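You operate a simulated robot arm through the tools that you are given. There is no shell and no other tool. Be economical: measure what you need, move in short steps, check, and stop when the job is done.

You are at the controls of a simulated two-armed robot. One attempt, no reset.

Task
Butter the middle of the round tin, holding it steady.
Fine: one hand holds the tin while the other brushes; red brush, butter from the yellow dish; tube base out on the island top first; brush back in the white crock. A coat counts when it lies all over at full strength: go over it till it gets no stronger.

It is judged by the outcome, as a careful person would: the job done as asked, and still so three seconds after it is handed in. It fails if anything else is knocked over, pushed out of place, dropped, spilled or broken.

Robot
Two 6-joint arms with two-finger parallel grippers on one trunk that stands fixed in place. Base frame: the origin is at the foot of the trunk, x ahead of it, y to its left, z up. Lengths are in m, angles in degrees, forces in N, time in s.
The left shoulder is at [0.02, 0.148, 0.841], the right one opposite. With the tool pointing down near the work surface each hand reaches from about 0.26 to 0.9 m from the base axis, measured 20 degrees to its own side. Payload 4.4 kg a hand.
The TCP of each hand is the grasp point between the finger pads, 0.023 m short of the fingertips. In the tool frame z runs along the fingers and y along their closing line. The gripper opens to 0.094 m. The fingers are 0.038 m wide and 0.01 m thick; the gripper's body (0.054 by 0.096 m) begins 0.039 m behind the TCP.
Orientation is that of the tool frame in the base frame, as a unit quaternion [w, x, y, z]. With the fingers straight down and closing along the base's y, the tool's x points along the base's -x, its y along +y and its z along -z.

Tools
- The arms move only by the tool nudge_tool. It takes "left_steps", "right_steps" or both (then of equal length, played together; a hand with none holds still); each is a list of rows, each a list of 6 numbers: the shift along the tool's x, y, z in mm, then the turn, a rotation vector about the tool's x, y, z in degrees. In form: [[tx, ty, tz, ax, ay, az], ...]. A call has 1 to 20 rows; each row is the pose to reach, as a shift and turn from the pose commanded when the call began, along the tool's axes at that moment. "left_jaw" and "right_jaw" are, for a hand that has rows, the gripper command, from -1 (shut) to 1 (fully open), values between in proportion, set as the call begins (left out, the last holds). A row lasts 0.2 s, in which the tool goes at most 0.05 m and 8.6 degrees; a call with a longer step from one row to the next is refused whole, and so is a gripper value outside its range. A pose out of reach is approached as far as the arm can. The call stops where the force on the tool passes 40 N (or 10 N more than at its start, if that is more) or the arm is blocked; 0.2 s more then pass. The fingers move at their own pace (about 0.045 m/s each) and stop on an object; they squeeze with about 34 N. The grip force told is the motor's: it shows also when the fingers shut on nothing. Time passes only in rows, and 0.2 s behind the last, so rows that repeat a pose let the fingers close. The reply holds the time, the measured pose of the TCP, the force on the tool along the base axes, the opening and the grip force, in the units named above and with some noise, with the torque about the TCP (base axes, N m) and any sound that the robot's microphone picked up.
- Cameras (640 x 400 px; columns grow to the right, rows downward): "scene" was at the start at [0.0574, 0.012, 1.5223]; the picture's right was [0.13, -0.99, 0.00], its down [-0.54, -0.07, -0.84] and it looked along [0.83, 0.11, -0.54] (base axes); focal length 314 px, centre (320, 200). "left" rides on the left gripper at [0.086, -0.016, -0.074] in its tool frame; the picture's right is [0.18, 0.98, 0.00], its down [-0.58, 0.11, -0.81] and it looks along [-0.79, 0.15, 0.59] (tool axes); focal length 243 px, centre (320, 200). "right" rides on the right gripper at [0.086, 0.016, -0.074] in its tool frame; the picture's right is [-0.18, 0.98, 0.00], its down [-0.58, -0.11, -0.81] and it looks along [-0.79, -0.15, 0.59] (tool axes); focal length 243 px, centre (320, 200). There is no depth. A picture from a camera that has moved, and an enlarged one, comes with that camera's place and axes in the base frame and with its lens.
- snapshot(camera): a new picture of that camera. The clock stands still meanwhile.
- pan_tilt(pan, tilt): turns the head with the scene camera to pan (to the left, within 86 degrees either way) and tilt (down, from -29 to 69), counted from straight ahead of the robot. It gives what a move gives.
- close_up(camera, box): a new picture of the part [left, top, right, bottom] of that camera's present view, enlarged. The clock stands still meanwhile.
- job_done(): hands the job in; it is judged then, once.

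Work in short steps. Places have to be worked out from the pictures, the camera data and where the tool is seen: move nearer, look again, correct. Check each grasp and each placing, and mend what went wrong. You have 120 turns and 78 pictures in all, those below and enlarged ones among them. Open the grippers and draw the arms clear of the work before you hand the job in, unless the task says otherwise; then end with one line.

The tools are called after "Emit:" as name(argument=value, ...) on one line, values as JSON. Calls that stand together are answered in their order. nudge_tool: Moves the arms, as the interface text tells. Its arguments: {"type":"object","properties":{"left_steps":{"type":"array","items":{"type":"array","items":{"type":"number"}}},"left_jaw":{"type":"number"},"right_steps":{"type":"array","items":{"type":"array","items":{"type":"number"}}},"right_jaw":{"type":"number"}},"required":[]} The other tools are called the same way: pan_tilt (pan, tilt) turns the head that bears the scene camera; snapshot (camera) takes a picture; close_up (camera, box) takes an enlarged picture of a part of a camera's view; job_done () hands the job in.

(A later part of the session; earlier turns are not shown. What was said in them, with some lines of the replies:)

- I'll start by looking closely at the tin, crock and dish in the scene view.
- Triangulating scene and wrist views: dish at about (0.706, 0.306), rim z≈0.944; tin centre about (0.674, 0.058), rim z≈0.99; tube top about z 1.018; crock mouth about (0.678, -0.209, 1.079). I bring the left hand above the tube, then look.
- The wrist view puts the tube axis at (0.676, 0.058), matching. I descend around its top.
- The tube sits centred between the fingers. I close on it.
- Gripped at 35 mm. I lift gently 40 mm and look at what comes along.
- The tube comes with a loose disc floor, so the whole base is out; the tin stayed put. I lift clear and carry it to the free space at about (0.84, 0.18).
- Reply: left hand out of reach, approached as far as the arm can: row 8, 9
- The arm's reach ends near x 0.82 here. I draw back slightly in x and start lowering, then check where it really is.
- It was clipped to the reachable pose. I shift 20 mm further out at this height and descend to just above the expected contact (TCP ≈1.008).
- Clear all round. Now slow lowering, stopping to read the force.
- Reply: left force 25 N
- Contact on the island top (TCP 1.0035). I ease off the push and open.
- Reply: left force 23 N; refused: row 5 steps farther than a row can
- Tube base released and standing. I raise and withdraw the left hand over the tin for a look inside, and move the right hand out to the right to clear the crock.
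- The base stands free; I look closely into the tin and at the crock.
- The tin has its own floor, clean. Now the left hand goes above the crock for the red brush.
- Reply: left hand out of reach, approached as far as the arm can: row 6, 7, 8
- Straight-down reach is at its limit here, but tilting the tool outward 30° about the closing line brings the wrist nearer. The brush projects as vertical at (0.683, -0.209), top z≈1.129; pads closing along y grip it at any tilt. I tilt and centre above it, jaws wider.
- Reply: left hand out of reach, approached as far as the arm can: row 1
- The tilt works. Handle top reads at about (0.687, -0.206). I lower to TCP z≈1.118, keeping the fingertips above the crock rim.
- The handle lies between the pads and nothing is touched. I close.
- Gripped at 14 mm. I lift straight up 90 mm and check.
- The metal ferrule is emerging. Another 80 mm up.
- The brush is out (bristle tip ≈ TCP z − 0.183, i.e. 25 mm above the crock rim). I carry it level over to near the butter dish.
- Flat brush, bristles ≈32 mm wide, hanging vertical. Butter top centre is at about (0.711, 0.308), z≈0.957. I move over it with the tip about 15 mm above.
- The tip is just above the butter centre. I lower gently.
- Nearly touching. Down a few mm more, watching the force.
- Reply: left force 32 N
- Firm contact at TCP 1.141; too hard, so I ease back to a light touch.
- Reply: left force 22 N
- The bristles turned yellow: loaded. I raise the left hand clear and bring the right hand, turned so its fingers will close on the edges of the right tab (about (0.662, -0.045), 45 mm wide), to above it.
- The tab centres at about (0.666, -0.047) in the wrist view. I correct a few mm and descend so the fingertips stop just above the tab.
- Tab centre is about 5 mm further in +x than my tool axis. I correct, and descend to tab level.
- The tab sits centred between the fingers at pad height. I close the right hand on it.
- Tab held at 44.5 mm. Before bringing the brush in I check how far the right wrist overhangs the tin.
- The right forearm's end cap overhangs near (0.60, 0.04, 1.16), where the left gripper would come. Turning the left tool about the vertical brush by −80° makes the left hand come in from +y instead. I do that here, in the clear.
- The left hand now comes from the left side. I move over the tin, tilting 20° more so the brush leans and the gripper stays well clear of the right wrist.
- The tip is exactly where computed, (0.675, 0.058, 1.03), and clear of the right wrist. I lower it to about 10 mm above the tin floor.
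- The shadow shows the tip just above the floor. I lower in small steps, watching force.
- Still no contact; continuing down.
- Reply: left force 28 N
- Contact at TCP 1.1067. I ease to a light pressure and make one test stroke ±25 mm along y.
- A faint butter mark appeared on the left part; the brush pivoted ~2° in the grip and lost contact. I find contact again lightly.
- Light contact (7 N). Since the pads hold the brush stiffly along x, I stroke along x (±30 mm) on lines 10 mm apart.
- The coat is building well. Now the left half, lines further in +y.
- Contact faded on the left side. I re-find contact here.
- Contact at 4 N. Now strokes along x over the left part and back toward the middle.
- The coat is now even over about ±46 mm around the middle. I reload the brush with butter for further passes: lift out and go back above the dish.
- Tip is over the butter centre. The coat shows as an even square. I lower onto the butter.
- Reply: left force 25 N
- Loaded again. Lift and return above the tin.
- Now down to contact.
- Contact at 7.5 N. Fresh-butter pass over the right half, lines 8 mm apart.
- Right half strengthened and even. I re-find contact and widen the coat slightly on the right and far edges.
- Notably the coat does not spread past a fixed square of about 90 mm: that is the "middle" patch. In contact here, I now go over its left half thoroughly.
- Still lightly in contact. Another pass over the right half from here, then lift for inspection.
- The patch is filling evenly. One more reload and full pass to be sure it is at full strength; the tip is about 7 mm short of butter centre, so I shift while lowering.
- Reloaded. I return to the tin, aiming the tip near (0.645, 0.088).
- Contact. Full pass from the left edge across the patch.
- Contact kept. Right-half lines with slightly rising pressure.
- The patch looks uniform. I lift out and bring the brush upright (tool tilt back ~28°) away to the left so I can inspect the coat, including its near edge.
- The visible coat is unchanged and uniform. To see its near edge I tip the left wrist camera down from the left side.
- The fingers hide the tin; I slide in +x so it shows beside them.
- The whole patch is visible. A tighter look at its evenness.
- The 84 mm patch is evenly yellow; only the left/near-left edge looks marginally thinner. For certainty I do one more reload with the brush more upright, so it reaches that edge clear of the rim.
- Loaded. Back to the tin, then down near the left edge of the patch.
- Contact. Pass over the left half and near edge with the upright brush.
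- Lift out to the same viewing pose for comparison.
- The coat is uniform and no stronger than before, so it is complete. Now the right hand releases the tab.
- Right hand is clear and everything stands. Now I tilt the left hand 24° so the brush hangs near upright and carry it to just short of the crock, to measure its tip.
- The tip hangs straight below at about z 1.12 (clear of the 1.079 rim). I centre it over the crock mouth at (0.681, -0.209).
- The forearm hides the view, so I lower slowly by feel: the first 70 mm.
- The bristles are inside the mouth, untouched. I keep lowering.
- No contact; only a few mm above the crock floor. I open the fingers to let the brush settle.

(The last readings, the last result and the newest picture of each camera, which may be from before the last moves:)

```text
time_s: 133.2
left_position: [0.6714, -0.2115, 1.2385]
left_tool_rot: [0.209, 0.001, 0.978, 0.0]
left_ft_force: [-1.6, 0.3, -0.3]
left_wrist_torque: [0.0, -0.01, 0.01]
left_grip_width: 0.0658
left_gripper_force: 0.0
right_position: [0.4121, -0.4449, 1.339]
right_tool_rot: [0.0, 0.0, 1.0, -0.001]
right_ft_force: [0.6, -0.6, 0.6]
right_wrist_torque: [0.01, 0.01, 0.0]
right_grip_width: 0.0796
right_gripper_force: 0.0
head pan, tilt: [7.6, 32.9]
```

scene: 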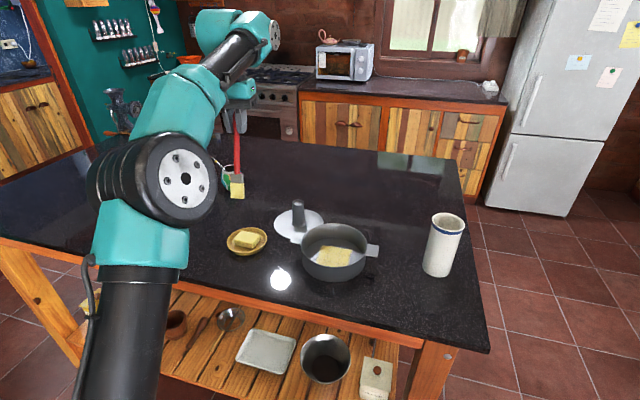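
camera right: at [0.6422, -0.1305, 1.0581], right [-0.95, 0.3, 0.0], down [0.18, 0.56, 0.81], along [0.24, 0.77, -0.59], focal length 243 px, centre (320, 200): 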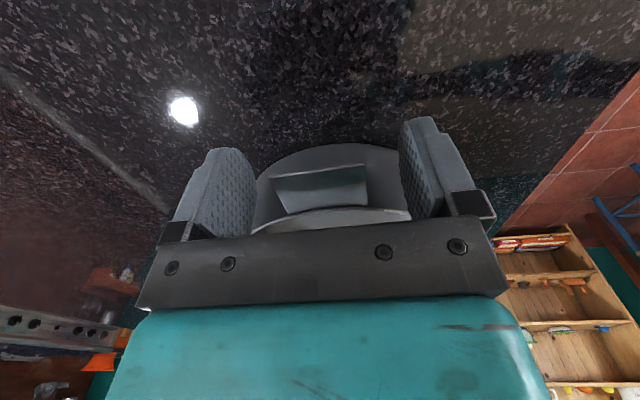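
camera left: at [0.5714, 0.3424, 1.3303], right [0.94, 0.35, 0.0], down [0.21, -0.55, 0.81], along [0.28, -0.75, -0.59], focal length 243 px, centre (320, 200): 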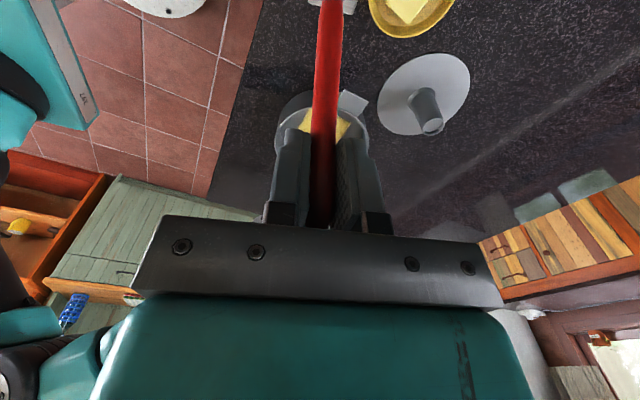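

Released cleanly. I withdraw the left hand to its starting place, grippers fully open.

Emit:
nudge_tool(left_steps=[[6, 30, -20, 0, 0, 0], [13, 68, -34, 0, 2, 0], [20, 107, -47, 0, 4, 0], [27, 146, -60, 0, 7, 0], [34, 185, -73, 0, 10, 0], [41, 224, -86, 0, 13, 0], [48, 263, -99, 0, 16, 0], [55, 302, -112, 0, 19, 0], [61, 341, -125, 0, 22, 0], [68, 380, -138, 0, 24, 0], [74, 419, -151, 0, 24, 0], [80, 457, -163, 0, 24, 0], [80, 457, -163, 0, 24, 0]], left_jaw=1)

Emit:
snapshot(camera="scene")

```text
time_s: 136.0
left_position: [0.5285, 0.2481, 1.3518]
left_tool_rot: [0.0, 0.0, 1.0, 0.0]
left_ft_force: [-0.3, -0.4, 0.3]
left_wrist_torque: [-0.01, 0.01, 0.0]
left_grip_width: 0.094
left_gripper_force: 0.0
right_position: [0.4131, -0.4449, 1.3385]
right_tool_rot: [0.0, -0.001, 1.0, 0.0]
right_ft_force: [0.4, -0.3, -0.1]
right_wrist_torque: [0.0, 0.0, -0.02]
right_grip_width: 0.08
right_gripper_force: 0.1
head pan, tilt: [7.6, 32.9]
```

```text
0 pictures are left
```

scene: 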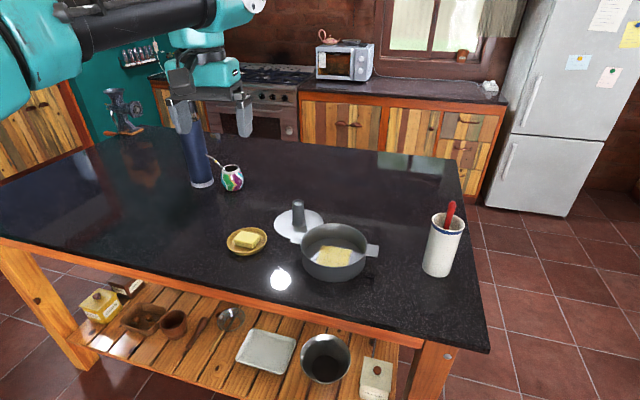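

The last picture shows the brush back in the crock, the base on the island top, the middle of the tin buttered and both arms clear. I hand the job in.

Emit:
job_done()

```text
The job is handed in.
```

The middle of the round tin is buttered with an even coat, over an 84 mm square that got no stronger on the last pass; the right hand held the tin while the left brushed, the tube base stands on the island top, and the red brush is back in the white crock.
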